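You operate a simulated robot arm through the tools that you are given. There is no shell and no other tool. Be economical: measure what you need, move in short steps, check, and stop when the job is done.

Carry out the task below with a simulated two-armed robot. There is one attempt and no reset: what you move stays moved.

Task
Take the tea towel from the sideboard top and lay it out flat on the top of the side table.

It is judged by the outcome, as a careful person would: the job done as asked, and still so three seconds after it is handed in. It fails if anything else is knocked over, pushed out of place, dropped, spilled or broken. Flat cloth is picked up by pressing the open fingertips on it (5 to 10 N) and closing them slowly along it; thin cloth reads only 2 to 8 mm in the jaws.

Robot
Two 7-joint arms with two-finger parallel grippers on one trunk, on a base that drives. Base frame: it is fixed to the floor where the robot stands at the start and does not move with it; the origin is under the middle of the robot, x ahead of it, y to its left, z up. Units: m, rad, N and s.
The left shoulder is at the start at [0.05, 0.165, 1.055], the right one opposite. With the tool pointing down near the work surface each hand reaches from about 0.22 to 0.7 m from the robot's upright axis, wherever it stands, measured 20 degrees to its own side. Places, roughly: top of the side table [0.6, -0.9, 0.9]. Payload 3.91 kg a hand.
The TCP of each hand is the grasp point between the finger pads, 0.03 m short of the fingertips. In the tool frame z runs along the fingers and y along their closing line. The gripper opens to 0.11 m. The fingers are 0.02 m wide and 0.01 m thick; the gripper's body (0.048 by 0.112 m) begins 0.055 m behind the TCP.
Orientation is that of the tool frame in the base frame, as a unit quaternion [w, x, y, z]. With the fingers straight down and closing along the base's y, the tool's x points along the base's -x, its y along +y and its z along -z.

Tools
- The arms move only by the tool step_arm. It takes "left_targets", "right_targets" or both (then of equal length, played together; a hand with none holds still); each is a list of rows, each a list of 7 numbers: the shift along the tool's x, y, z in m, then the turn, a rotation vector about the tool's x, y, z in rad, then the closure, from 0 (fully open) to 1 (shut). In form: [[x, y, z, wx, wy, wz, hand], ...]. A call has 1 to 12 rows; each row is the pose to reach, as a shift and turn from the pose commanded when the call began, along the tool's axes at that moment. A row lasts 0.2 s, in which the tool goes at most 0.05 m and 0.15 rad; a call with a longer step from one row to the next is refused whole, and so is a gripper value outside its range. A pose out of reach is approached as far as the arm can. The call stops where the force on the tool passes 40 N (or 10 N more than at its start, if that is more) or the arm is blocked; 0.2 s more then pass. The fingers move at their own pace (about 0.045 m/s each) and stop on an object; they squeeze with about 35 N. The grip force told is the motor's: it shows also when the fingers shut on nothing. Time passes only in rows, and 0.2 s behind the last, so rows that repeat a pose let the fingers close. It gives the time, the measured TCP pose, the force on the tool (base axes), the opening and the grip force at its end, in the units of the frame above (readings bear some noise), with the torque about the TCP (base axes, N m) and any sound that the robot's microphone picked up, and new pictures: "views" is both (left out), scene, wrist or none (wrist: the cameras of the hands that moved).
- Cameras (640 x 400 px; columns grow to the right, rows downward): "scene" is now at [0.1248, -0.0352, 1.2518]; the picture's right is [-0.33, -0.94, 0.00], its down [-0.33, 0.12, -0.94] and it looks along [0.88, -0.31, -0.35] (base axes); focal length 214 px, centre (320, 200). "left" rides on the left gripper at [0.072, -0.017, -0.103] in its tool frame; the picture's right is [0.23, 0.97, 0.00], its down [-0.76, 0.18, -0.62] and it looks along [-0.61, 0.14, 0.78] (tool axes); focal length 222 px, centre (320, 200). "right" rides on the right gripper at [0.072, 0.017, -0.103] in its tool frame; the picture's right is [-0.23, 0.97, 0.00], its down [-0.76, -0.18, -0.62] and it looks along [-0.61, -0.14, 0.78] (tool axes); focal length 222 px, centre (320, 200). There is no depth. A picture from a camera that has moved, and an enlarged one, comes with that camera's place and axes in the base frame and with its lens. The place of the scene camera against the robot may be out by one fixed shift of up to 0.012 m in any direction.
- move_column(by): slides the trunk up (or, below 0, down) by that many m; the arms and the scene camera ride with it, the base frame stays. It gives what a move gives, with no picture.
- base_move(legs): drives the robot by 1 to 6 legs, each [ahead, left, turn to the left] in m, m and rad, along the robot's own axes; the way and the turn of a leg run together, so that a leg with both is an arc; at most 1.5 m and 3.142 rad a leg. The arms and the cameras ride along, it lands a little off, and it stops where it bumps. It gives what a move gives, and a new picture of the scene camera.
- pan_tilt(pan, tilt): turns the head with the scene camera to pan (to the left, within 1.396 rad either way) and tilt (down, from -0.506 to 1.204), counted from straight ahead of the robot. It gives what a move gives, and a new picture of the scene camera.
- inspect(camera, box): a new picture of the part [left, top, right, bottom] of that camera's present view, enlarged. It takes no simulated time.
- job_done(): hands the job in; it is judged then, once.

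Work in short steps. Places have to be worked out from the pictures, the camera data and where the tool is seen: move nearer, look again, correct. Check each grasp and each placing, and mend what went wrong. You have 120 turns and 260 pictures in all, those below and enlarged ones among them. Open the grippers and draw the arms clear of the work before you hand the job in, unless the task says otherwise; then end with one line.

The tools are called after "Emit:" as name(argument=value, ...) on one line, values as JSON. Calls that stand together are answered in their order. step_arm: Moves the arms, as the interface text tells. Its arguments: {"type":"object","properties":{"left_targets":{"type":"array","items":{"type":"array","items":{"type":"number"}}},"right_targets":{"type":"array","items":{"type":"array","items":{"type":"number"}}},"views":{"type":"string","enum":["both","scene","wrist","none"]}},"required":[]} The other tools are called the same way: move_column (by) slides the trunk up or down; base_move (legs) drives the base; pan_tilt (pan, tilt) turns the head that bears the scene camera; inspect (camera, box) takes an enlarged picture of a part of a camera's view; job_done () hands the job in.

At the start:

```text
clock: 0.0
left_position: [0.4801, 0.0162, 1.1705]
left_tool_rot: [0.0, 0.0, 1.0, -0.001]
left_contact_force: [0.5, -0.5, -0.4]
left_ft_torque: [0.01, 0.02, 0.01]
left_gripper_width: 0.1098
left_grip_force: 0.1
right_position: [0.3491, -0.3309, 1.2211]
right_tool_rot: [0.0, 0.0, 1.0, 0.0]
right_contact_force: [-0.4, -0.9, -1.1]
right_ft_torque: [0.0, 0.02, 0.03]
right_gripper_width: 0.1098
right_grip_force: 0.0
trunk travel left (down, up): [-0.275, 0.228]
robot x, y, heading: [0.003, 0.0011, -0.002]
head pan, tilt: [-0.34, 0.361]
```

scene: 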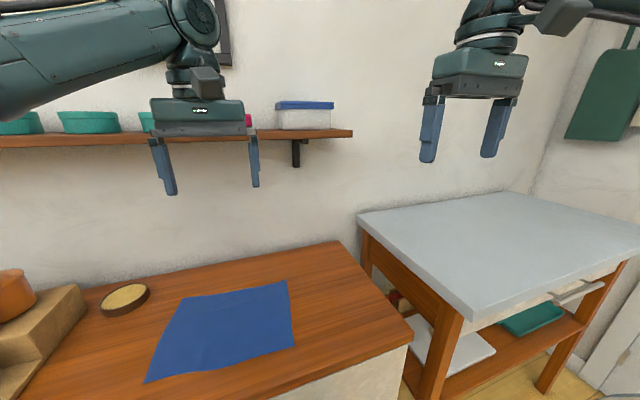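
right: 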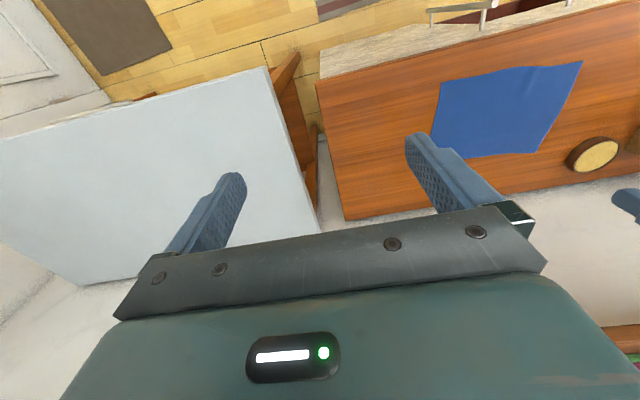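
left: 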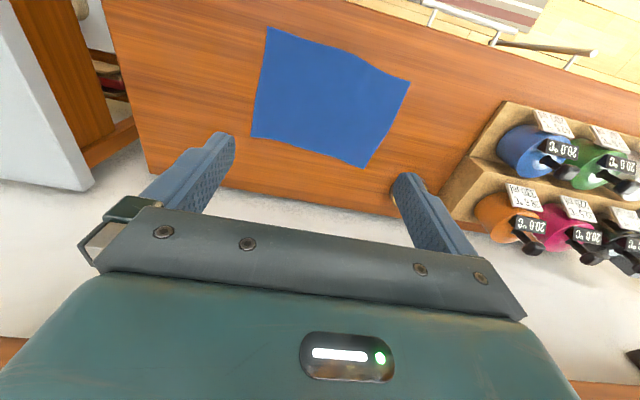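

The towel lies roughly at x 0.47–0.72, y −0.12–0.21. The side table top is at about x 0.31–0.80, y −0.4 to −1.3, and looks clear. I'll turn the head to the towel for a better measure.

Emit:
pan_tilt(pan=0.05, tilt=0.75)

Emit:
inspect(camera="left", box=[200, 0, 460, 200])

```text
clock: 0.9
left_position: [0.4801, 0.017, 1.1703]
left_tool_rot: [0.0, 0.0, 1.0, 0.0]
left_contact_force: [-0.4, 0.6, -0.4]
left_ft_torque: [-0.01, -0.06, -0.02]
left_gripper_width: 0.11
left_grip_force: 0.1
right_position: [0.3479, -0.3307, 1.2206]
right_tool_rot: [0.0, 0.0, 1.0, 0.0]
right_contact_force: [0.1, 0.2, 0.7]
right_ft_torque: [-0.01, -0.02, 0.0]
right_gripper_width: 0.11
right_grip_force: 0.0
trunk travel left (down, up): [-0.275, 0.228]
robot x, y, heading: [-0.0008, 0.0043, -0.0]
head pan, tilt: [0.051, 0.75]
camera scene: at [0.1199, -0.0001, 1.2172], right [0.05, -1.0, 0.0], down [-0.68, -0.03, -0.73], along [0.73, 0.04, -0.68], focal length 214 px, centre (320, 200)
```

scene: 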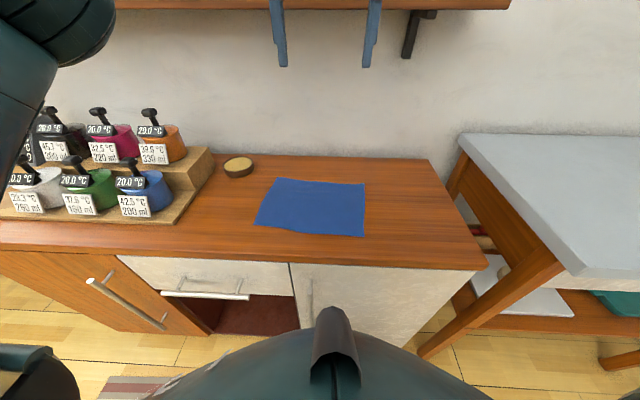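

```text
2.00 times, centred on (330, 100) of left
camera zoom: at [0.4071, -0.0005, 1.273], right [-0.23, 0.97, 0.0], down [0.76, 0.18, 0.62], along [0.61, 0.14, -0.78], focal length 444 px, centre (300, 400)
```

zoom: 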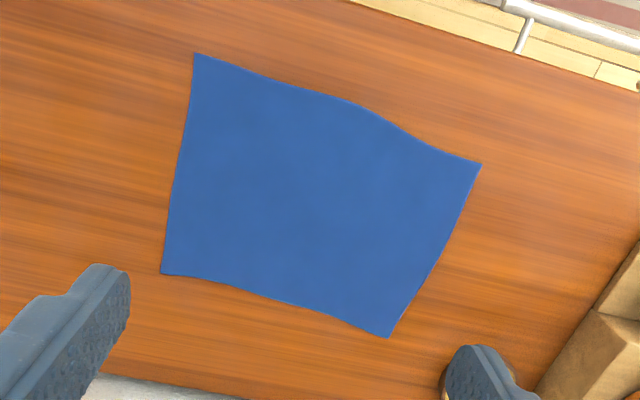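

The two scene views agree, but the wrist camera puts the towel about 3 cm nearer, so I'll check from closer. Both hands go to a hover above the near corners.

Emit:
step_arm(left_targets=[[-0.002, 0.019, 0.024, 0, 0, 0, 0], [-0.004, 0.037, 0.049, 0, 0, 0, 0], [-0.007, 0.056, 0.073, 0, 0, 0, 0], [-0.009, 0.075, 0.098, 0, 0, 0, 0], [-0.011, 0.093, 0.122, 0, 0, 0, 0], [-0.013, 0.112, 0.147, 0, 0, 0, 0], [-0.016, 0.131, 0.171, 0, 0, 0, 0], [-0.018, 0.149, 0.196, 0, 0, 0, 0], [-0.02, 0.168, 0.22, 0, 0, 0, 0]], right_targets=[[-0.015, 0.029, 0.03, 0, 0, 0, 0], [-0.029, 0.058, 0.06, 0, 0, 0, 0], [-0.044, 0.087, 0.09, 0, 0, 0, 0], [-0.059, 0.116, 0.12, 0, 0, 0, 0], [-0.073, 0.144, 0.15, 0, 0, 0, 0], [-0.088, 0.173, 0.18, 0, 0, 0, 0], [-0.103, 0.202, 0.21, 0, 0, 0, 0], [-0.117, 0.231, 0.24, 0, 0, 0, 0], [-0.132, 0.26, 0.27, 0, 0, 0, 0]])

```text
clock: 2.9
left_position: [0.4987, 0.1841, 0.9487]
left_tool_rot: [0.0, 0.0, 1.0, 0.001]
left_contact_force: [0.4, 0.1, 0.2]
left_ft_torque: [0.01, 0.03, 0.01]
left_gripper_width: 0.1097
left_grip_force: 0.1
right_position: [0.4506, -0.1235, 0.9562]
right_tool_rot: [0.001, 0.001, 1.0, 0.0]
right_contact_force: [-0.2, 0.6, 0.6]
right_ft_torque: [0.04, 0.0, 0.0]
right_gripper_width: 0.1103
right_grip_force: 0.2
right hand out of reach, approached as far as the arm can: row 8, 9
trunk travel left (down, up): [-0.275, 0.228]
robot x, y, heading: [-0.0025, 0.0003, 0.003]
head pan, tilt: [0.051, 0.75]
camera scene: at [0.12, 0.0002, 1.2171], right [0.05, -1.0, 0.0], down [-0.68, -0.03, -0.73], along [0.73, 0.04, -0.68], focal length 214 px, centre (320, 200)
camera right: at [0.3783, -0.1063, 1.0601], right [0.23, 0.97, 0.0], down [0.76, -0.18, 0.62], along [0.61, -0.14, -0.78], focal length 222 px, centre (320, 200)
camera left: at [0.4259, 0.1677, 1.0514], right [-0.23, 0.97, 0.0], down [0.76, 0.18, 0.62], along [0.61, 0.14, -0.78], focal length 222 px, centre (320, 200)
```

scene: 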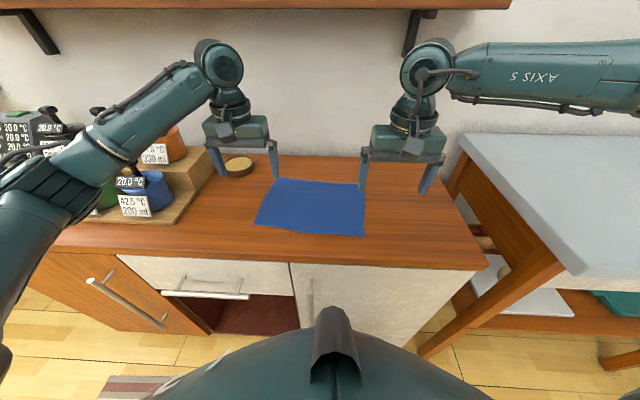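
right: 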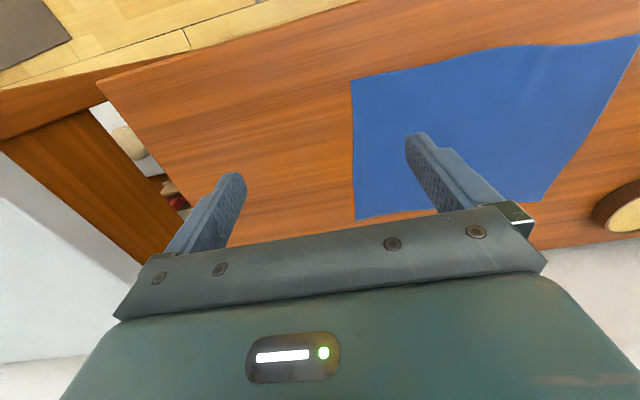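
left: 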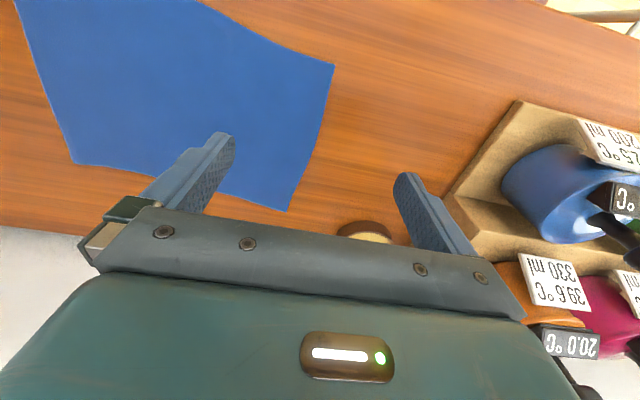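

The left hand is in place, but the right stopped short at y −0.12. I'll try nudging it inward again.

Emit:
step_arm(right_targets=[[0, 0.02, 0, 0, 0, 0, 0.3], [0, 0.04, 0, 0, 0, 0, 0.5], [0, 0.055, 0, 0, 0, 0, 0.5]], views="none")

```text
clock: 3.7
left_position: [0.4992, 0.1848, 0.949]
left_tool_rot: [0.0, 0.001, 1.0, 0.0]
left_contact_force: [0.7, -0.3, 1.0]
left_ft_torque: [-0.01, 0.0, 0.01]
left_gripper_width: 0.1098
left_grip_force: 0.0
right_position: [0.4294, -0.1119, 0.9606]
right_tool_rot: [0.001, 0.0, 1.0, 0.0]
right_contact_force: [-1.1, -0.2, 0.9]
right_ft_torque: [0.01, 0.0, 0.02]
right_gripper_width: 0.0548
right_grip_force: 0.1
right hand out of reach, approached as far as the arm can: row 1, 2, 3
trunk travel left (down, up): [-0.275, 0.228]
robot x, y, heading: [0.0015, 0.0015, -0.001]
head pan, tilt: [0.051, 0.75]
```

The right arm can't reach that far inward. I'll shift the base about 6 cm left so the towel is centred between the two arms.

Emit:
base_move(legs=[[0, 0.06, 0]])

```text
clock: 4.6
left_position: [0.4981, 0.2403, 0.9478]
left_tool_rot: [0.001, -0.001, 1.0, -0.001]
left_contact_force: [-0.4, 0.0, 0.6]
left_ft_torque: [-0.01, 0.02, -0.01]
left_gripper_width: 0.1098
left_grip_force: 0.1
right_position: [0.4302, -0.0544, 0.9601]
right_tool_rot: [0.0, 0.0, 1.0, 0.0]
right_contact_force: [0.0, 0.4, 0.3]
right_ft_torque: [-0.01, -0.02, -0.03]
right_gripper_width: 0.0547
right_grip_force: 0.2
trunk travel left (down, up): [-0.275, 0.228]
robot x, y, heading: [0.0014, 0.0566, 0.001]
head pan, tilt: [0.051, 0.75]
camera scene: at [0.1199, 0.0576, 1.2171], right [0.05, -1.0, 0.0], down [-0.68, -0.04, -0.73], along [0.73, 0.04, -0.68], focal length 214 px, centre (320, 200)
```

scene: 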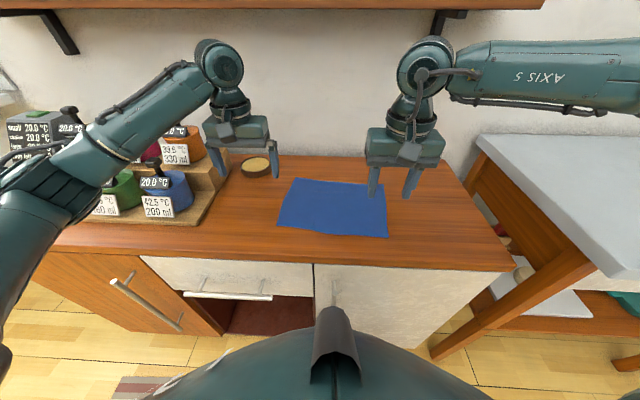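

Now I lower both hands to about 5 cm above the towel corners with the fingers half open, and look again.

Emit:
step_arm(left_targets=[[0.003, -0.015, 0.03, 0, 0, 0, 0.3], [0.006, -0.03, 0.06, 0, 0, 0, 0.5], [0.01, -0.045, 0.09, 0, 0, 0, 0.5], [0.013, -0.06, 0.118, 0, 0, 0, 0.5]], right_targets=[[-0.01, -0.004, 0.033, 0, 0, 0, 0.5], [-0.02, -0.008, 0.066, 0, 0, 0, 0.5], [-0.03, -0.012, 0.1, 0, 0, 0, 0.5], [-0.04, -0.016, 0.13, 0, 0, 0, 0.5]])

```text
clock: 5.6
left_position: [0.4885, 0.1786, 0.831]
left_tool_rot: [0.002, 0.0, 1.0, -0.001]
left_contact_force: [1.2, 1.7, 9.8]
left_ft_torque: [-0.31, -0.02, 0.02]
left_gripper_width: 0.0543
left_grip_force: 0.1
right_position: [0.4501, -0.096, 0.8444]
right_tool_rot: [0.002, 0.0, 1.0, 0.001]
right_contact_force: [0.1, -0.2, -0.2]
right_ft_torque: [0.03, 0.0, 0.0]
right_gripper_width: 0.0551
right_grip_force: 0.1
right hand out of reach, approached as far as the arm can: row 1, 2, 3, 4
trunk travel left (down, up): [-0.275, 0.228]
robot x, y, heading: [-0.0015, 0.0539, 0.003]
head pan, tilt: [0.051, 0.75]
camera scene: at [0.1188, 0.0571, 1.2176], right [0.05, -1.0, 0.0], down [-0.68, -0.03, -0.73], along [0.73, 0.04, -0.68], focal length 214 px, centre (320, 200)
camera right: at [0.3775, -0.079, 0.9488], right [0.23, 0.97, 0.0], down [0.76, -0.18, 0.62], along [0.61, -0.14, -0.78], focal length 222 px, centre (320, 200)
camera left: at [0.414, 0.1629, 0.9339], right [-0.23, 0.97, 0.0], down [0.76, 0.18, 0.63], along [0.61, 0.14, -0.78], focal length 222 px, centre (320, 200)
```

scene: 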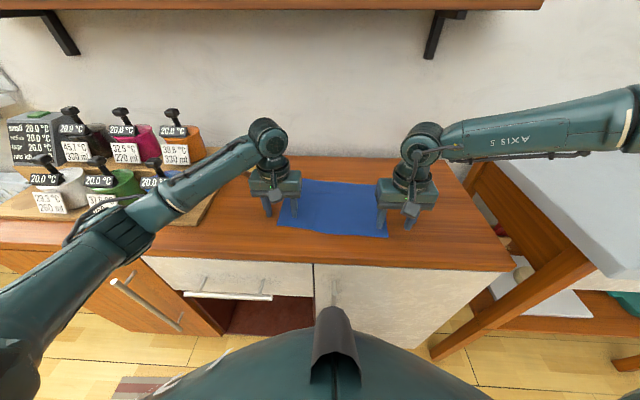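
right: 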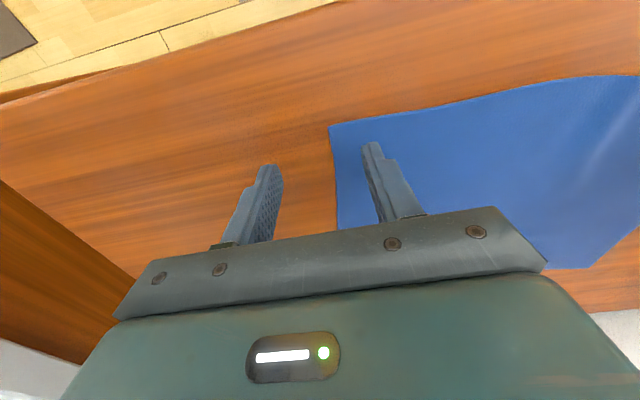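
left: 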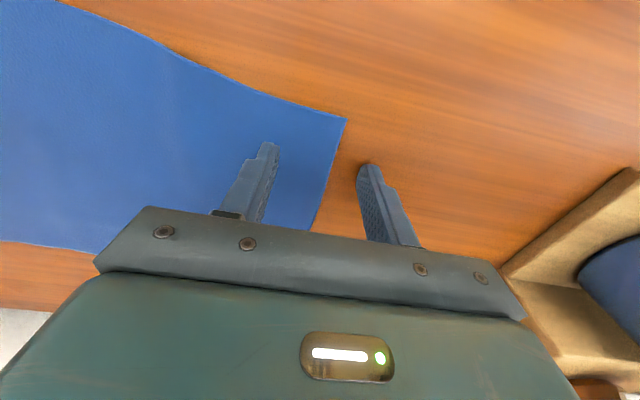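

The left fingertip is already touching at TCP z 0.831, so the sideboard top is really at about z 0.80. That also explains the camera mismatch, and puts the near corners at (0.434, −0.085) and (0.455, 0.187). I lift both hands, then shift the base further left for the right arm's reach.

Emit:
step_arm(left_targets=[[0, 0, -0.04, 0, 0, 0, 0.5], [0.01, -0.03, -0.07, 0, 0, 0, 0.5]], right_targets=[[0, 0, -0.03, 0, 0, 0, 0.5], [0, 0, -0.06, 0, 0, 0, 0.5]], views="none")

Emit:
base_move(legs=[[0, 0.075, 0]])

```text
clock: 6.2
left_position: [0.4773, 0.151, 0.9018]
left_tool_rot: [0.001, 0.0, 1.0, 0.001]
left_contact_force: [-0.2, 0.0, 0.3]
left_ft_torque: [0.04, 0.02, 0.02]
left_gripper_width: 0.0548
left_grip_force: 0.1
right_position: [0.4534, -0.0936, 0.9017]
right_tool_rot: [0.0, 0.0, 1.0, 0.0]
right_contact_force: [1.6, 0.0, -0.5]
right_ft_torque: [0.01, 0.02, 0.01]
right_gripper_width: 0.0553
right_grip_force: 0.0
trunk travel left (down, up): [-0.275, 0.228]
robot x, y, heading: [-0.0024, 0.0589, 0.001]
head pan, tilt: [0.051, 0.75]
```

```text
clock: 7.3
left_position: [0.4769, 0.2265, 0.9018]
left_tool_rot: [0.0, 0.001, 1.0, 0.0]
left_contact_force: [-0.3, 0.2, 0.6]
left_ft_torque: [0.03, 0.01, -0.01]
left_gripper_width: 0.055
left_grip_force: 0.0
right_position: [0.4529, -0.0181, 0.9029]
right_tool_rot: [0.001, 0.0, 1.0, 0.001]
right_contact_force: [0.0, -0.2, 0.1]
right_ft_torque: [-0.01, 0.02, 0.03]
right_gripper_width: 0.0548
right_grip_force: 0.0
trunk travel left (down, up): [-0.275, 0.228]
robot x, y, heading: [0.001, 0.1324, 0.002]
head pan, tilt: [0.051, 0.75]
camera scene: at [0.1198, 0.1323, 1.2171], right [0.05, -1.0, 0.0], down [-0.68, -0.04, -0.73], along [0.73, 0.04, -0.68], focal length 214 px, centre (320, 200)
```

scene: 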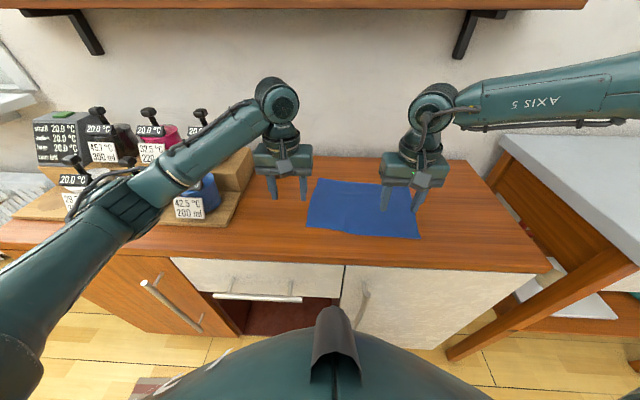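

Now I descend to just above the cloth: right to (0.455, −0.045), left to (0.475, 0.148).

Emit:
step_arm(left_targets=[[0, -0.04, 0.0, 0, 0, 0, 0.6], [0.001, -0.078, 0.02, 0, 0, 0, 0.6], [0.001, -0.078, 0.052, 0, 0, 0, 0.6]], right_targets=[[0, -0.014, 0.0, 0, 0, 0, 0.6], [-0.002, -0.027, 0.02, 0, 0, 0, 0.6], [-0.002, -0.027, 0.052, 0, 0, 0, 0.6]])

```text
clock: 8.1
left_position: [0.4764, 0.1473, 0.8496]
left_tool_rot: [0.0, 0.001, 1.0, 0.0]
left_contact_force: [0.5, -0.1, 0.2]
left_ft_torque: [-0.02, 0.02, -0.01]
left_gripper_width: 0.0438
left_grip_force: 0.0
right_position: [0.4548, -0.0451, 0.8513]
right_tool_rot: [0.0, 0.0, 1.0, 0.0]
right_contact_force: [0.9, 0.5, 0.0]
right_ft_torque: [0.02, 0.04, -0.02]
right_gripper_width: 0.0439
right_grip_force: 0.1
trunk travel left (down, up): [-0.275, 0.228]
robot x, y, heading: [-0.0006, 0.1315, -0.004]
head pan, tilt: [0.051, 0.75]
camera scene: at [0.1202, 0.1317, 1.2171], right [0.05, -1.0, 0.0], down [-0.68, -0.03, -0.73], along [0.73, 0.04, -0.68], focal length 214 px, centre (320, 200)
camera right: at [0.3822, -0.0287, 0.9548], right [0.23, 0.97, 0.0], down [0.76, -0.18, 0.62], along [0.61, -0.14, -0.78], focal length 222 px, centre (320, 200)
camera left: at [0.4038, 0.1309, 0.9521], right [-0.23, 0.97, 0.0], down [0.76, 0.18, 0.62], along [0.61, 0.14, -0.78], focal length 222 px, centre (320, 200)
```

scene: 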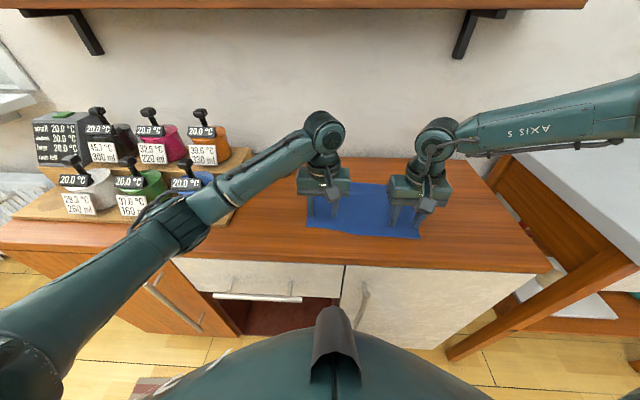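
right: 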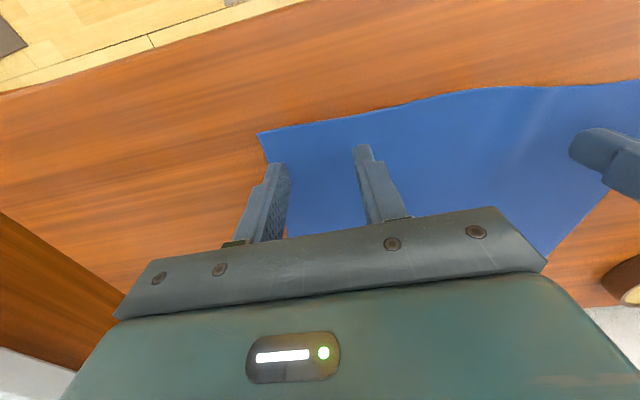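
left: 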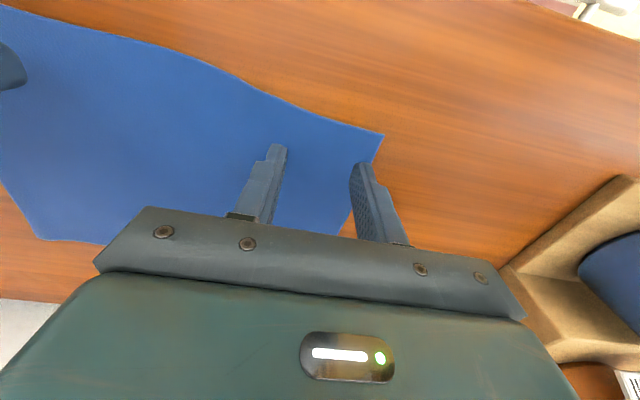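

Both finger pairs are over cloth just inside the corners. Pressing down gently in small steps now.

Emit:
step_arm(left_targets=[[0, 0, 0.008, 0, 0, 0, 0.6], [0, 0, 0.014, 0, 0, 0, 0.6], [0, 0, 0.018, 0, 0, 0, 0.6], [0, 0, 0.018, 0, 0, 0, 0.6]], right_targets=[[-0.004, 0, 0.008, 0, 0, 0, 0.6], [-0.005, 0, 0.014, 0, 0, 0, 0.6], [-0.005, 0, 0.019, 0, 0, 0, 0.6], [-0.005, 0, 0.019, 0, 0, 0, 0.6]], views="none")

```text
clock: 9.1
left_position: [0.476, 0.1473, 0.8315]
left_tool_rot: [0.001, 0.0, 1.0, 0.0]
left_contact_force: [-0.7, 0.0, 3.1]
left_ft_torque: [0.07, 0.01, 0.02]
left_gripper_width: 0.0437
left_grip_force: 0.0
right_position: [0.4586, -0.047, 0.8322]
right_tool_rot: [0.001, 0.0, 1.0, 0.001]
right_contact_force: [0.7, 0.5, 1.3]
right_ft_torque: [0.02, 0.0, 0.0]
right_gripper_width: 0.0437
right_grip_force: 0.0
trunk travel left (down, up): [-0.275, 0.228]
robot x, y, heading: [0.0009, 0.1326, 0.004]
head pan, tilt: [0.051, 0.75]
```

Contact is just starting, so I go another 1.5–2 mm to reach 5–10 N.

Emit:
step_arm(left_targets=[[0, 0, 0.001, 0, 0, 0, 0.6], [0, 0, 0.001, 0, 0, 0, 0.6]], right_targets=[[0, 0, 0.0015, 0, 0, 0, 0.6], [0, 0, 0.002, 0, 0, 0, 0.6]], views="none")

```text
clock: 9.7
left_position: [0.4756, 0.1469, 0.8307]
left_tool_rot: [0.001, 0.0, 1.0, -0.001]
left_contact_force: [0.2, -1.8, 7.3]
left_ft_torque: [0.13, 0.03, 0.05]
left_gripper_width: 0.0436
left_grip_force: 0.1
right_position: [0.46, -0.046, 0.831]
right_tool_rot: [0.003, 0.0, 1.0, 0.001]
right_contact_force: [2.4, 0.6, 11.4]
right_ft_torque: [-0.25, -0.09, 0.09]
right_gripper_width: 0.0435
right_grip_force: 0.1
trunk travel left (down, up): [-0.275, 0.228]
robot x, y, heading: [0.0014, 0.1313, -0.006]
head pan, tilt: [0.051, 0.75]
```

Forces are about right (7 and 11 N). Now I close slowly along the cloth.

Emit:
step_arm(left_targets=[[0, 0, 0, 0, 0, 0, 0.65], [0, 0, 0, 0, 0, 0, 0.7], [0, 0, 0, 0, 0, 0, 0.75], [0, 0, 0, 0, 0, 0, 0.8], [0, 0, 0, 0, 0, 0, 0.85], [0, 0, 0, 0, 0, 0, 0.9], [0, 0, 0, 0, 0, 0, 0.95], [0, 0, 0, 0, 0, 0, 1], [0, 0, 0, 0, 0, 0, 1], [0, 0, 0, 0, 0, 0, 1]], right_targets=[[0, 0, -0.0003, 0, 0, 0, 0.65], [0, 0, -0.0003, 0, 0, 0, 0.7], [0, 0, -0.0003, 0, 0, 0, 0.75], [0, 0, -0.0003, 0, 0, 0, 0.8], [0, 0, -0.0003, 0, 0, 0, 0.85], [0, 0, -0.0003, 0, 0, 0, 0.9], [0, 0, -0.0003, 0, 0, 0, 0.95], [0, 0, -0.0003, 0, 0, 0, 1], [0, 0, -0.0003, 0, 0, 0, 1], [0, 0, -0.0003, 0, 0, 0, 1]])

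```text
clock: 11.9
left_position: [0.4762, 0.1471, 0.8322]
left_tool_rot: [0.001, 0.0, 1.0, 0.0]
left_contact_force: [0.0, 0.8, 4.5]
left_ft_torque: [0.04, 0.0, -0.01]
left_gripper_width: 0.0
left_grip_force: 34.9
right_position: [0.4594, -0.0455, 0.8311]
right_tool_rot: [0.003, 0.0, 1.0, 0.001]
right_contact_force: [1.7, -1.4, 27.4]
right_ft_torque: [-0.25, 0.05, -0.01]
right_gripper_width: 0.0022
right_grip_force: 35.1
trunk travel left (down, up): [-0.275, 0.228]
robot x, y, heading: [0.0008, 0.1347, 0.002]
head pan, tilt: [0.051, 0.75]
camera scene: at [0.1176, 0.1325, 1.2174], right [0.05, -1.0, 0.0], down [-0.68, -0.04, -0.73], along [0.73, 0.04, -0.68], focal length 214 px, centre (320, 200)
camera right: at [0.3859, -0.0295, 0.9352], right [0.23, 0.97, 0.0], down [0.76, -0.18, 0.63], along [0.61, -0.14, -0.78], focal length 222 px, centre (320, 200)
camera left: at [0.402, 0.1317, 0.9345], right [-0.23, 0.97, 0.0], down [0.76, 0.18, 0.62], along [0.61, 0.14, -0.78], focal length 222 px, centre (320, 200)
```

scene: 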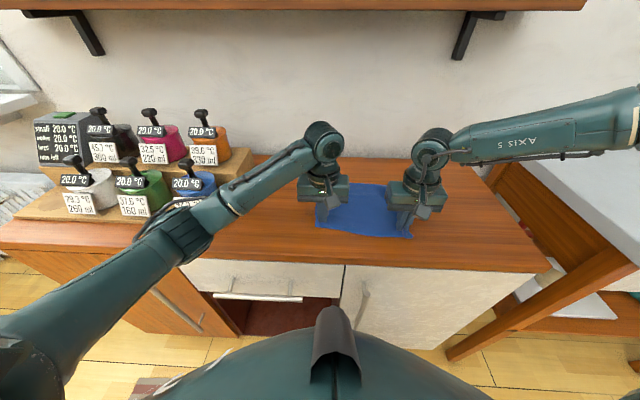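
right: 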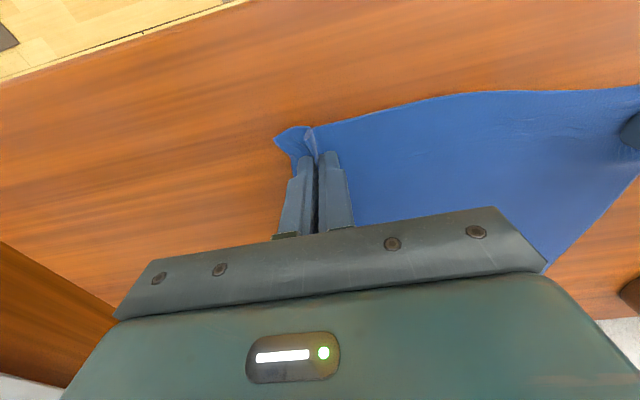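
left: 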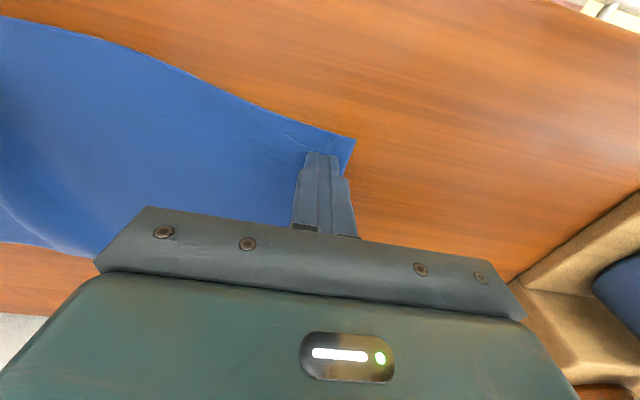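

The right hand holds cloth (2.2 mm), but the left slipped off (0 mm) and its corner now sits at about (0.454, 0.166). I reopen the left slightly inward and press again, and ease the right up a little.

Emit:
step_arm(left_targets=[[0, -0.008, -0.012, 0, 0, 0, 0.8], [0, -0.017, -0.014, 0, 0, 0, 0.6], [0, -0.017, -0.014, 0, 0, 0, 0.6], [0, -0.017, -0.004, 0, 0, 0, 0.6], [0, -0.017, 0.0, 0, 0, 0, 0.6], [0, -0.017, 0.0012, 0, 0, 0, 0.6]], right_targets=[[0, 0, -0.003, 0, 0, 0, 1], [0, 0, -0.003, 0, 0, 0, 1], [0, 0, -0.003, 0, 0, 0, 1], [0, 0, -0.003, 0, 0, 0, 1], [0, 0, -0.003, 0, 0, 0, 1], [0, 0, -0.003, 0, 0, 0, 1]], views="wrist")

```text
clock: 13.3
left_position: [0.4769, 0.1293, 0.8315]
left_tool_rot: [0.002, 0.001, 1.0, 0.0]
left_contact_force: [0.0, 3.2, 16.3]
left_ft_torque: [0.5, 0.02, -0.02]
left_gripper_width: 0.045
left_grip_force: 0.7
right_position: [0.4581, -0.0479, 0.8322]
right_tool_rot: [0.0, 0.0, 1.0, -0.001]
right_contact_force: [0.1, 0.2, -0.4]
right_ft_torque: [0.0, -0.03, -0.01]
right_gripper_width: 0.0023
right_grip_force: 34.9
trunk travel left (down, up): [-0.275, 0.228]
robot x, y, heading: [0.0033, 0.1313, 0.008]
head pan, tilt: [0.051, 0.75]
camera right: at [0.3862, -0.0301, 0.9364], right [0.23, 0.97, 0.0], down [0.76, -0.18, 0.62], along [0.61, -0.14, -0.78], focal length 222 px, centre (320, 200)
camera left: at [0.4027, 0.1143, 0.9342], right [-0.23, 0.97, 0.0], down [0.76, 0.18, 0.63], along [0.61, 0.14, -0.78], focal length 222 px, centre (320, 200)
```

right: 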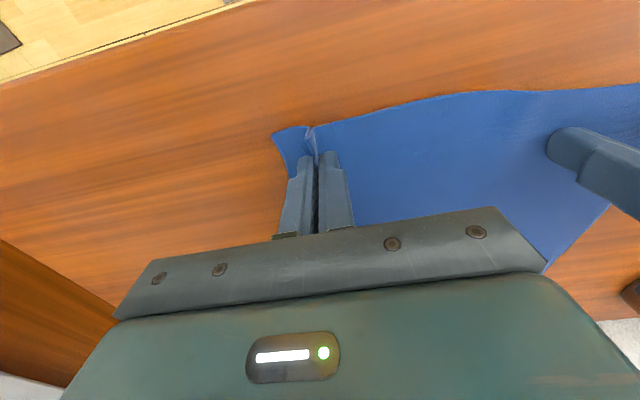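
left: 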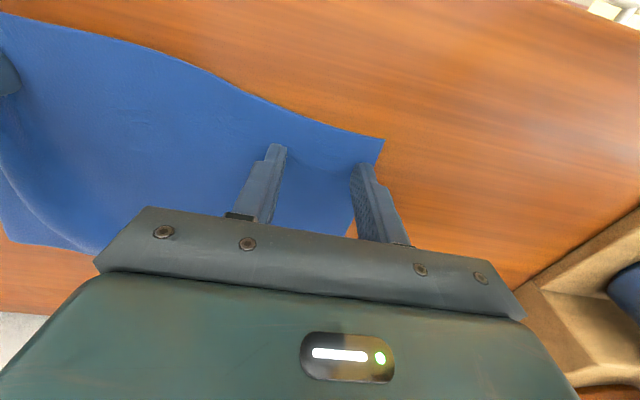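

The fingers now straddle cloth inside the corner at 16 N. I back off a hair and close slowly.

Emit:
step_arm(left_targets=[[0, 0, -0.0006, 0, 0, 0, 0.63], [0, 0, -0.0006, 0, 0, 0, 0.67], [0, 0, -0.0006, 0, 0, 0, 0.71], [0, 0, -0.0006, 0, 0, 0, 0.75], [0, 0, -0.0006, 0, 0, 0, 0.79], [0, 0, -0.0006, 0, 0, 0, 0.83], [0, 0, -0.0006, 0, 0, 0, 0.87], [0, 0, -0.0006, 0, 0, 0, 0.91], [0, 0, -0.0006, 0, 0, 0, 0.95], [0, 0, -0.0006, 0, 0, 0, 1], [0, 0, -0.0006, 0, 0, 0, 1], [0, 0, -0.0006, 0, 0, 0, 1]], views="wrist")

```text
clock: 15.9
left_position: [0.4758, 0.1297, 0.8313]
left_tool_rot: [0.002, 0.0, 1.0, -0.001]
left_contact_force: [-0.8, 3.3, 28.0]
left_ft_torque: [0.35, 0.06, 0.02]
left_gripper_width: 0.0061
left_grip_force: 35.4
right_position: [0.4578, -0.0465, 0.834]
right_tool_rot: [0.002, 0.0, 1.0, 0.001]
right_contact_force: [0.5, 2.6, -0.4]
right_ft_torque: [0.08, 0.01, 0.0]
right_gripper_width: 0.0023
right_grip_force: 35.3
trunk travel left (down, up): [-0.275, 0.228]
robot x, y, heading: [0.0002, 0.1298, 0.002]
head pan, tilt: [0.051, 0.75]
camera left: at [0.4016, 0.1141, 0.9341], right [-0.23, 0.97, 0.0], down [0.76, 0.18, 0.63], along [0.61, 0.14, -0.78], focal length 222 px, centre (320, 200)
```

left: 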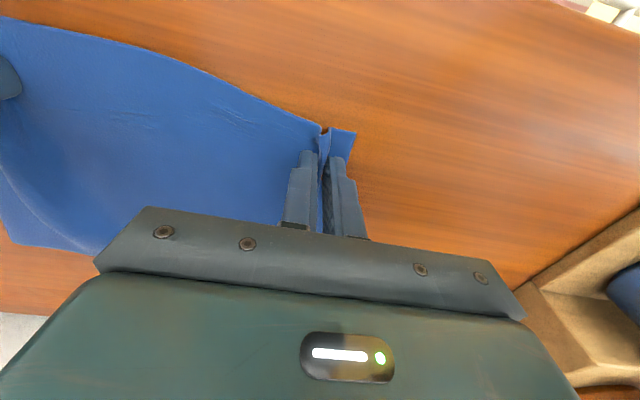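

Both hands now hold the cloth (6.1 and 2.3 mm). I lift them together.

Emit:
step_arm(left_targets=[[0, 0, -0.02, 0, 0, 0, 1], [0, 0, -0.05, 0, 0, 0, 1], [0, 0, -0.08, 0, 0, 0, 1], [0, 0, -0.11, 0, 0, 0, 1], [0, 0, -0.14, 0, 0, 0, 1], [0, 0, -0.17, 0, 0, 0, 1], [0, 0, -0.2, 0, 0, 0, 1], [0, 0, -0.23, 0, 0, 0, 1]], right_targets=[[0, 0, -0.02, 0, 0, 0, 1], [0, 0, -0.05, 0, 0, 0, 1], [0, 0, -0.08, 0, 0, 0, 1], [0, 0, -0.11, 0, 0, 0, 1], [0, 0, -0.14, 0, 0, 0, 1], [0, 0, -0.17, 0, 0, 0, 1], [0, 0, -0.2, 0, 0, 0, 1], [0, 0, -0.23, 0, 0, 0, 1]])

```text
clock: 17.7
left_position: [0.4758, 0.1295, 1.0624]
left_tool_rot: [0.0, 0.0, 1.0, 0.0]
left_contact_force: [0.1, -4.3, -0.3]
left_ft_torque: [-0.1, 0.0, 0.01]
left_gripper_width: 0.0059
left_grip_force: 34.5
right_position: [0.4621, -0.0478, 1.0649]
right_tool_rot: [0.0, 0.0, 1.0, 0.001]
right_contact_force: [-0.5, 4.3, 0.5]
right_ft_torque: [0.12, -0.01, -0.01]
right_gripper_width: 0.0021
right_grip_force: 35.0
trunk travel left (down, up): [-0.275, 0.228]
robot x, y, heading: [-0.0003, 0.1315, 0.002]
head pan, tilt: [0.051, 0.75]
camera scene: at [0.1195, 0.1318, 1.2171], right [0.05, -1.0, 0.0], down [-0.68, -0.03, -0.73], along [0.73, 0.04, -0.68], focal length 214 px, centre (320, 200)
camera right: at [0.3891, -0.0312, 1.1676], right [0.23, 0.97, 0.0], down [0.76, -0.18, 0.62], along [0.61, -0.14, -0.78], focal length 222 px, centre (320, 200)
camera left: at [0.4027, 0.1138, 1.1658], right [-0.23, 0.97, 0.0], down [0.76, 0.18, 0.62], along [0.61, 0.14, -0.78], focal length 222 px, centre (320, 200)
```

scene: 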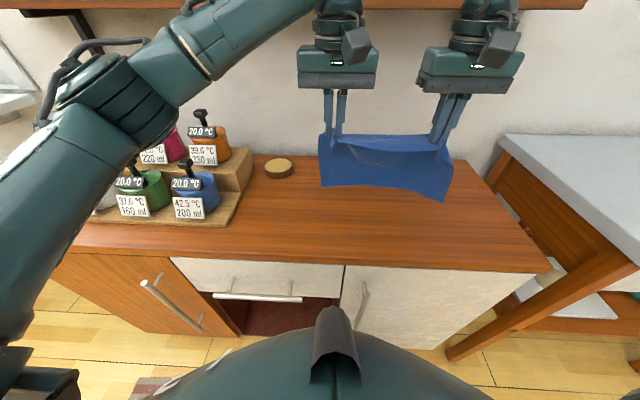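
right: 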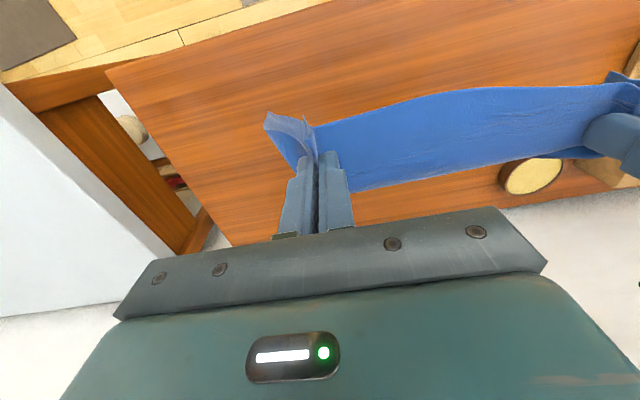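
left: 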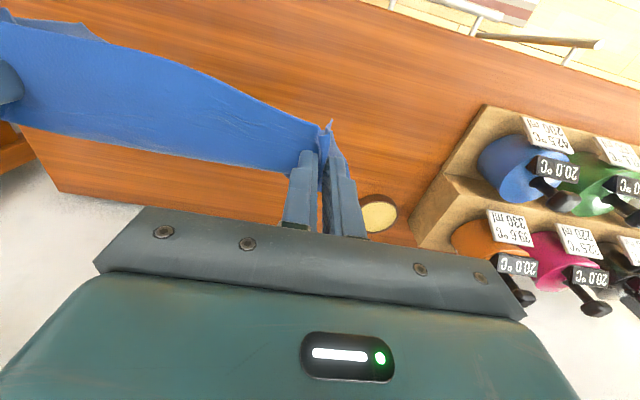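

The towel hangs well between the hands. I raise the trunk to clear the side table, then look to the right before driving.

Emit:
move_column(by=0.2)

Emit:
pan_tilt(pan=-1.0, tilt=0.6)

```text
clock: 19.8
left_position: [0.4756, 0.1304, 1.2629]
left_tool_rot: [0.0, 0.0, 1.0, 0.0]
left_contact_force: [0.3, -4.5, 0.0]
left_ft_torque: [-0.17, 0.02, -0.02]
left_gripper_width: 0.0059
left_grip_force: 35.0
right_position: [0.4616, -0.048, 1.2628]
right_tool_rot: [0.0, 0.0, 1.0, 0.001]
right_contact_force: [0.2, 5.4, 0.0]
right_ft_torque: [0.11, 0.03, 0.0]
right_gripper_width: 0.0021
right_grip_force: 35.1
trunk travel left (down, up): [-0.475, 0.028]
robot x, y, heading: [0.0015, 0.1325, 0.004]
head pan, tilt: [0.051, 0.75]
```

```text
clock: 21.1
left_position: [0.4758, 0.1312, 1.2626]
left_tool_rot: [0.0, 0.001, 1.0, 0.0]
left_contact_force: [-0.8, -4.3, -0.3]
left_ft_torque: [-0.15, 0.04, -0.03]
left_gripper_width: 0.0054
left_grip_force: 35.5
right_position: [0.4608, -0.0477, 1.2621]
right_tool_rot: [0.001, -0.001, 1.0, 0.001]
right_contact_force: [0.3, 3.6, 1.4]
right_ft_torque: [0.11, -0.04, 0.01]
right_gripper_width: 0.0022
right_grip_force: 35.3
trunk travel left (down, up): [-0.475, 0.028]
robot x, y, heading: [-0.0008, 0.13, -0.003]
head pan, tilt: [-1.0, 0.6]
camera scene: at [0.0849, 0.0533, 1.43], right [-0.84, -0.54, 0.0], down [-0.31, 0.48, -0.82], along [0.45, -0.69, -0.57], focal length 214 px, centre (320, 200)
```

scene: 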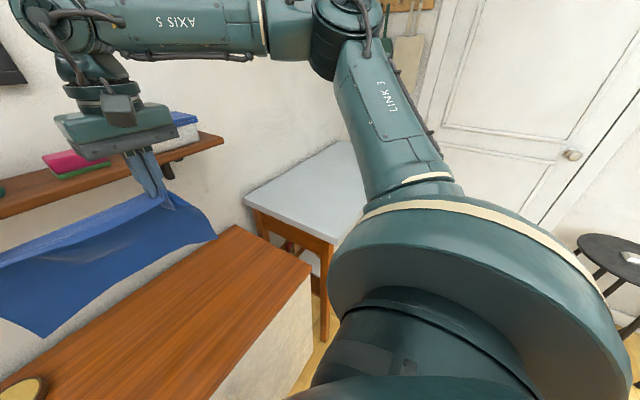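

From two views I estimate the side table top at z ≈ 0.94, x 0.29–0.72, y −0.37 to −1.16. The towel's lower edge at about 1.02 clears it. I back off a little, then slide right in two legs.

Emit:
base_move(legs=[[-0.1, 0, 0], [0, -0.4, 0]])

```text
clock: 24.4
left_position: [0.3715, -0.2673, 1.2617]
left_tool_rot: [0.0, 0.006, 1.0, 0.0]
left_contact_force: [-0.8, -4.7, -0.4]
left_ft_torque: [-0.13, -0.04, 0.04]
left_gripper_width: 0.0059
left_grip_force: 34.7
right_position: [0.3557, -0.4453, 1.2632]
right_tool_rot: [0.002, 0.005, 1.0, 0.001]
right_contact_force: [0.1, 3.6, -0.2]
right_ft_torque: [0.13, 0.02, 0.0]
right_gripper_width: 0.0023
right_grip_force: 34.7
trunk travel left (down, up): [-0.475, 0.028]
robot x, y, heading: [-0.1037, -0.2614, -0.008]
head pan, tilt: [-1.0, 0.6]
camera scene: at [-0.0196, -0.3394, 1.43], right [-0.85, -0.53, 0.0], down [-0.3, 0.48, -0.82], along [0.44, -0.7, -0.57], focal length 214 px, centre (320, 200)
```

scene: 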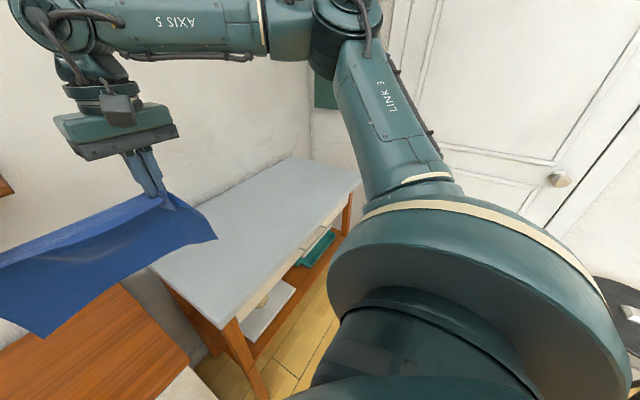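

The way along the table is clear and the wall and door are well beyond. I slide another 0.4 m to the right.

Emit:
base_move(legs=[[0, -0.4, 0.008]])

Emit:
pan_tilt(pan=-0.15, tilt=0.85)

```text
clock: 26.9
left_position: [0.3687, -0.6709, 1.262]
left_tool_rot: [0.001, 0.005, 1.0, 0.0]
left_contact_force: [0.2, -4.1, 0.5]
left_ft_torque: [-0.14, 0.03, 0.01]
left_gripper_width: 0.0057
left_grip_force: 35.1
right_position: [0.3508, -0.8489, 1.2633]
right_tool_rot: [0.001, 0.005, 1.0, 0.0]
right_contact_force: [-0.1, 4.7, 0.1]
right_ft_torque: [0.17, -0.03, 0.04]
right_gripper_width: 0.0023
right_grip_force: 35.1
trunk travel left (down, up): [-0.475, 0.028]
robot x, y, heading: [-0.1056, -0.6616, -0.013]
head pan, tilt: [-1.0, 0.6]
camera scene: at [-0.024, -0.7444, 1.43], right [-0.85, -0.53, 0.0], down [-0.3, 0.48, -0.82], along [0.44, -0.7, -0.57], focal length 214 px, centre (320, 200)
```

scene: 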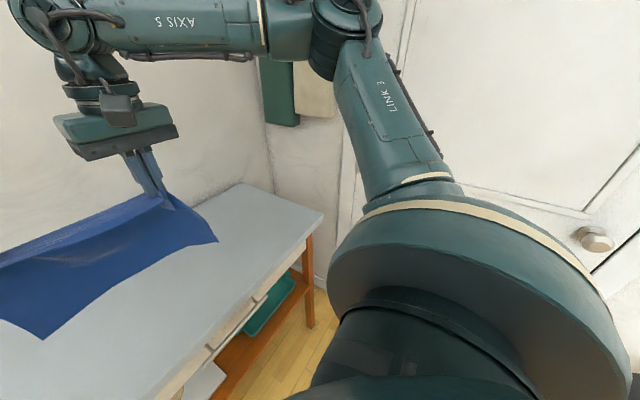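

```text
clock: 28.0
left_position: [0.3685, -0.6709, 1.2623]
left_tool_rot: [0.001, 0.005, 1.0, 0.001]
left_contact_force: [0.2, -4.2, 0.0]
left_ft_torque: [-0.12, 0.0, 0.02]
left_gripper_width: 0.0059
left_grip_force: 35.2
right_position: [0.3515, -0.8487, 1.2624]
right_tool_rot: [0.001, 0.005, 1.0, 0.0]
right_contact_force: [0.8, 4.0, 0.0]
right_ft_torque: [0.1, -0.02, 0.04]
right_gripper_width: 0.0022
right_grip_force: 35.0
trunk travel left (down, up): [-0.475, 0.028]
robot x, y, heading: [-0.1085, -0.6632, -0.011]
head pan, tilt: [-0.15, 0.85]
camera scene: at [0.0062, -0.6817, 1.4091], right [-0.16, -0.99, 0.0], down [-0.74, 0.12, -0.66], along [0.65, -0.11, -0.75], focal length 214 px, centre (320, 200)
```

scene: 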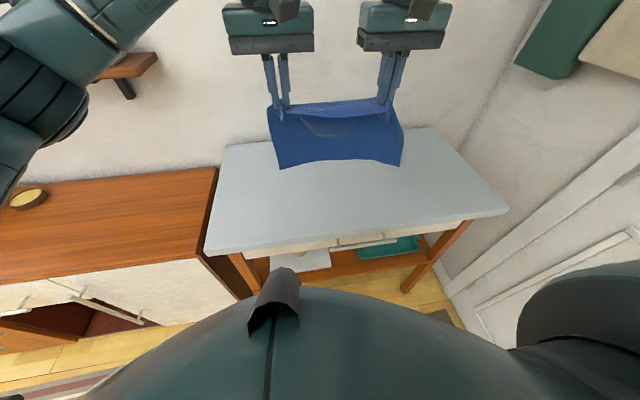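

The table top measures x 0.29–0.73, y −0.44 to −1.26, and the towel hangs over it at y ≈ −0.76. I want the far edge to touch down at x ≈ 0.6 and then draw back. First I test the forward reach with both hands together.

Emit:
step_arm(left_targets=[[-0.025, -0.01, 0, 0, 0, 0, 1], [-0.05, -0.02, 0, 0, 0, 0, 1], [-0.075, -0.03, 0, 0, 0, 0, 1], [-0.1, -0.04, 0, 0, 0, 0, 1]], right_targets=[[-0.025, -0.01, 0, 0, 0, 0, 1], [-0.05, -0.02, 0, 0, 0, 0, 1], [-0.075, -0.03, 0, 0, 0, 0, 1], [-0.1, -0.04, 0, 0, 0, 0, 1]], views="none")

```text
clock: 29.0
left_position: [0.4548, -0.7101, 1.2606]
left_tool_rot: [0.001, 0.012, 1.0, -0.005]
left_contact_force: [-3.2, -26.1, -0.3]
left_ft_torque: [-0.82, 0.07, 0.06]
left_gripper_width: 0.0068
left_grip_force: 35.0
left hand out of reach, approached as far as the arm can: row 4
right_position: [0.4317, -0.8966, 1.2572]
right_tool_rot: [0.003, 0.001, 1.0, 0.004]
right_contact_force: [1.4, 26.6, 0.6]
right_ft_torque: [0.8, -0.06, 0.02]
right_gripper_width: 0.0021
right_grip_force: 34.6
right hand out of reach, approached as far as the arm can: row 3, 4
trunk travel left (down, up): [-0.475, 0.028]
robot x, y, heading: [-0.1082, -0.6639, -0.011]
head pan, tilt: [-0.15, 0.85]
```

Both arms are at their forward limit with the tools upright, and the cloth is tight (26 N). I relax it by bringing the left hand 1 cm inward, and tilt both tools forward at the wrist to gain reach.

Emit:
step_arm(left_targets=[[0.01, -0.01, 0, 0, 0, 0, 1], [0.015, -0.012, 0, 0, -0.12, 0, 1], [0.015, -0.012, 0, 0, -0.24, 0, 1], [0.015, -0.012, 0, 0, -0.36, 0, 1]], right_targets=[[0.002, 0, 0, 0, 0, 0, 1], [0.002, 0, 0, 0, -0.12, 0, 1], [0.002, 0, 0, 0, -0.24, 0, 1], [0.002, 0, 0, 0, -0.36, 0, 1]])

```text
clock: 30.0
left_position: [0.4415, -0.7174, 1.2593]
left_tool_rot: [0.18, 0.005, 0.984, -0.002]
left_contact_force: [-0.7, -14.2, 0.7]
left_ft_torque: [-0.46, -0.01, -0.13]
left_gripper_width: 0.0061
left_grip_force: 35.1
right_position: [0.4308, -0.8996, 1.2576]
right_tool_rot: [0.182, 0.006, 0.983, 0.001]
right_contact_force: [0.5, 14.1, -0.3]
right_ft_torque: [0.4, 0.02, 0.17]
right_gripper_width: 0.0026
right_grip_force: 35.1
trunk travel left (down, up): [-0.475, 0.028]
robot x, y, heading: [-0.1079, -0.6695, -0.014]
head pan, tilt: [-0.15, 0.85]
camera scene: at [0.0056, -0.6814, 1.4092], right [-0.16, -0.99, 0.0], down [-0.74, 0.12, -0.66], along [0.65, -0.11, -0.75], focal length 214 px, centre (320, 200)
camera right: at [0.3259, -0.8832, 1.3286], right [0.22, 0.97, 0.08], down [0.49, -0.19, 0.85], along [0.84, -0.15, -0.51], focal length 222 px, centre (320, 200)
camera left: at [0.3358, -0.7325, 1.3306], right [-0.2, 0.98, -0.08], down [0.49, 0.17, 0.85], along [0.85, 0.13, -0.52], focal length 222 px, centre (320, 200)
```

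scene: 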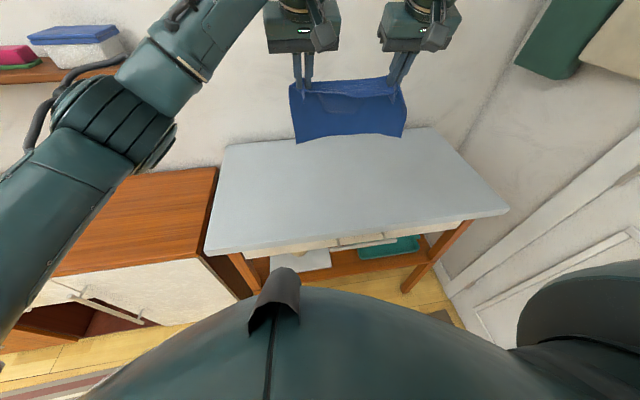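
right: 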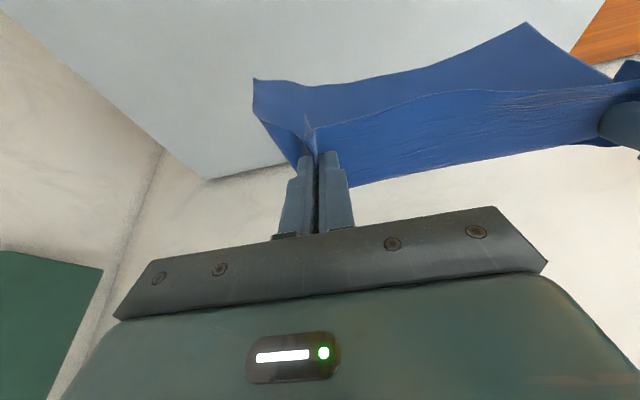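
left: 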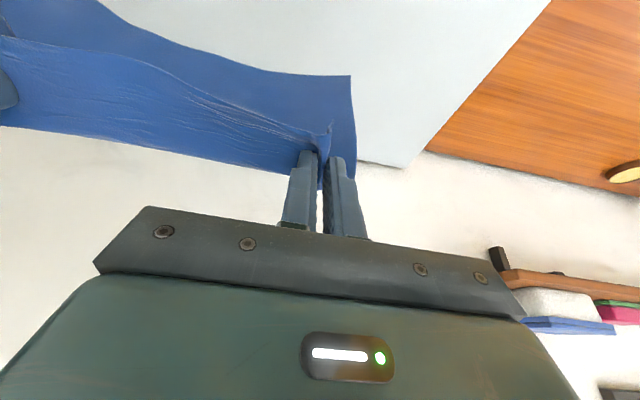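

Still 14 N, so I'll bring the hands slightly closer again. Then a small base step forward (5 cm), keeping clear of the table front.

Emit:
step_arm(left_targets=[[0, -0.004, 0, 0, 0, 0, 1], [0, -0.004, 0, 0, 0, 0, 1]], views="none")

Emit:
base_move(legs=[[0.05, 0, 0.014]])

```text
clock: 30.6
left_position: [0.4412, -0.7206, 1.2595]
left_tool_rot: [0.178, 0.005, 0.984, -0.001]
left_contact_force: [-0.2, -9.5, 0.2]
left_ft_torque: [-0.3, 0.04, -0.05]
left_gripper_width: 0.006
left_grip_force: 34.5
right_position: [0.4315, -0.9004, 1.2563]
right_tool_rot: [0.18, 0.006, 0.984, 0.0]
right_contact_force: [0.3, 10.3, -1.6]
right_ft_torque: [0.28, -0.01, 0.11]
right_gripper_width: 0.002
right_grip_force: 35.3
trunk travel left (down, up): [-0.475, 0.028]
robot x, y, heading: [-0.1111, -0.665, -0.01]
head pan, tilt: [-0.15, 0.85]
```

```text
clock: 31.6
left_position: [0.4943, -0.7133, 1.2586]
left_tool_rot: [0.179, -0.002, 0.984, 0.0]
left_contact_force: [0.1, -7.0, -0.7]
left_ft_torque: [-0.24, 0.06, -0.06]
left_gripper_width: 0.0059
left_grip_force: 35.3
right_position: [0.4857, -0.8948, 1.2564]
right_tool_rot: [0.179, -0.002, 0.984, 0.001]
right_contact_force: [-0.1, 8.1, 0.8]
right_ft_torque: [0.2, 0.02, 0.1]
right_gripper_width: 0.0022
right_grip_force: 34.9
trunk travel left (down, up): [-0.475, 0.028]
robot x, y, heading: [-0.058, -0.665, 0.003]
head pan, tilt: [-0.15, 0.85]
camera scene: at [0.0577, -0.6802, 1.409], right [-0.15, -0.99, 0.0], down [-0.74, 0.11, -0.66], along [0.65, -0.1, -0.75], focal length 214 px, centre (320, 200)
```

scene: 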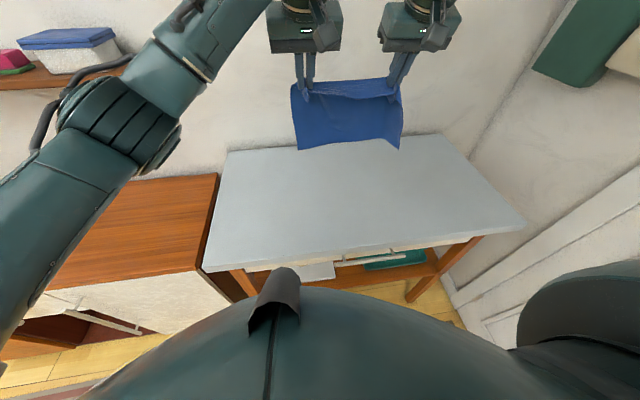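

Now I extend both hands 8 cm forward and 3 cm down, with a bit more tilt.

Emit:
step_arm(left_targets=[[-0.016, 0, 0.014, 0, -0.06, 0, 1], [-0.032, 0, 0.028, 0, -0.12, 0, 1], [-0.048, 0, 0.042, 0, -0.18, 0, 1], [-0.064, 0, 0.0565, 0, -0.24, 0, 1]], right_targets=[[-0.016, 0, 0.014, 0, -0.06, 0, 1], [-0.032, 0, 0.028, 0, -0.12, 0, 1], [-0.048, 0, 0.042, 0, -0.18, 0, 1], [-0.064, 0, 0.0565, 0, -0.24, 0, 1]], views="scene")

```text
clock: 32.6
left_position: [0.5747, -0.7148, 1.2271]
left_tool_rot: [0.295, -0.003, 0.955, 0.001]
left_contact_force: [0.0, -3.7, 0.1]
left_ft_torque: [-0.12, 0.02, -0.08]
left_gripper_width: 0.0059
left_grip_force: 34.6
right_position: [0.564, -0.8938, 1.2249]
right_tool_rot: [0.297, -0.001, 0.955, 0.001]
right_contact_force: [-0.2, 3.6, -0.6]
right_ft_torque: [0.12, 0.05, 0.06]
right_gripper_width: 0.0023
right_grip_force: 35.4
trunk travel left (down, up): [-0.475, 0.028]
robot x, y, heading: [-0.0572, -0.665, 0.005]
head pan, tilt: [-0.15, 0.85]
camera scene: at [0.0574, -0.6805, 1.409], right [-0.15, -0.99, 0.0], down [-0.74, 0.11, -0.66], along [0.65, -0.1, -0.75], focal length 214 px, centre (320, 200)
```

scene: 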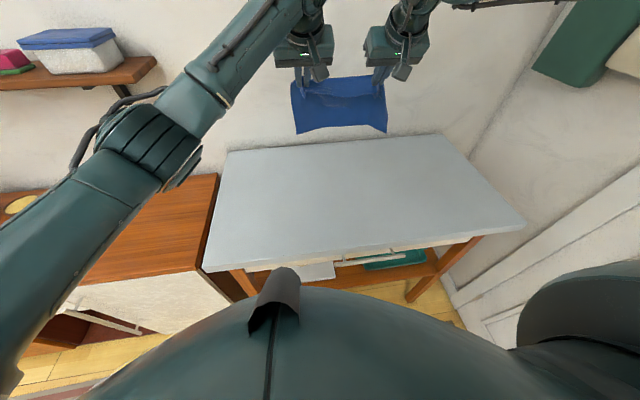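

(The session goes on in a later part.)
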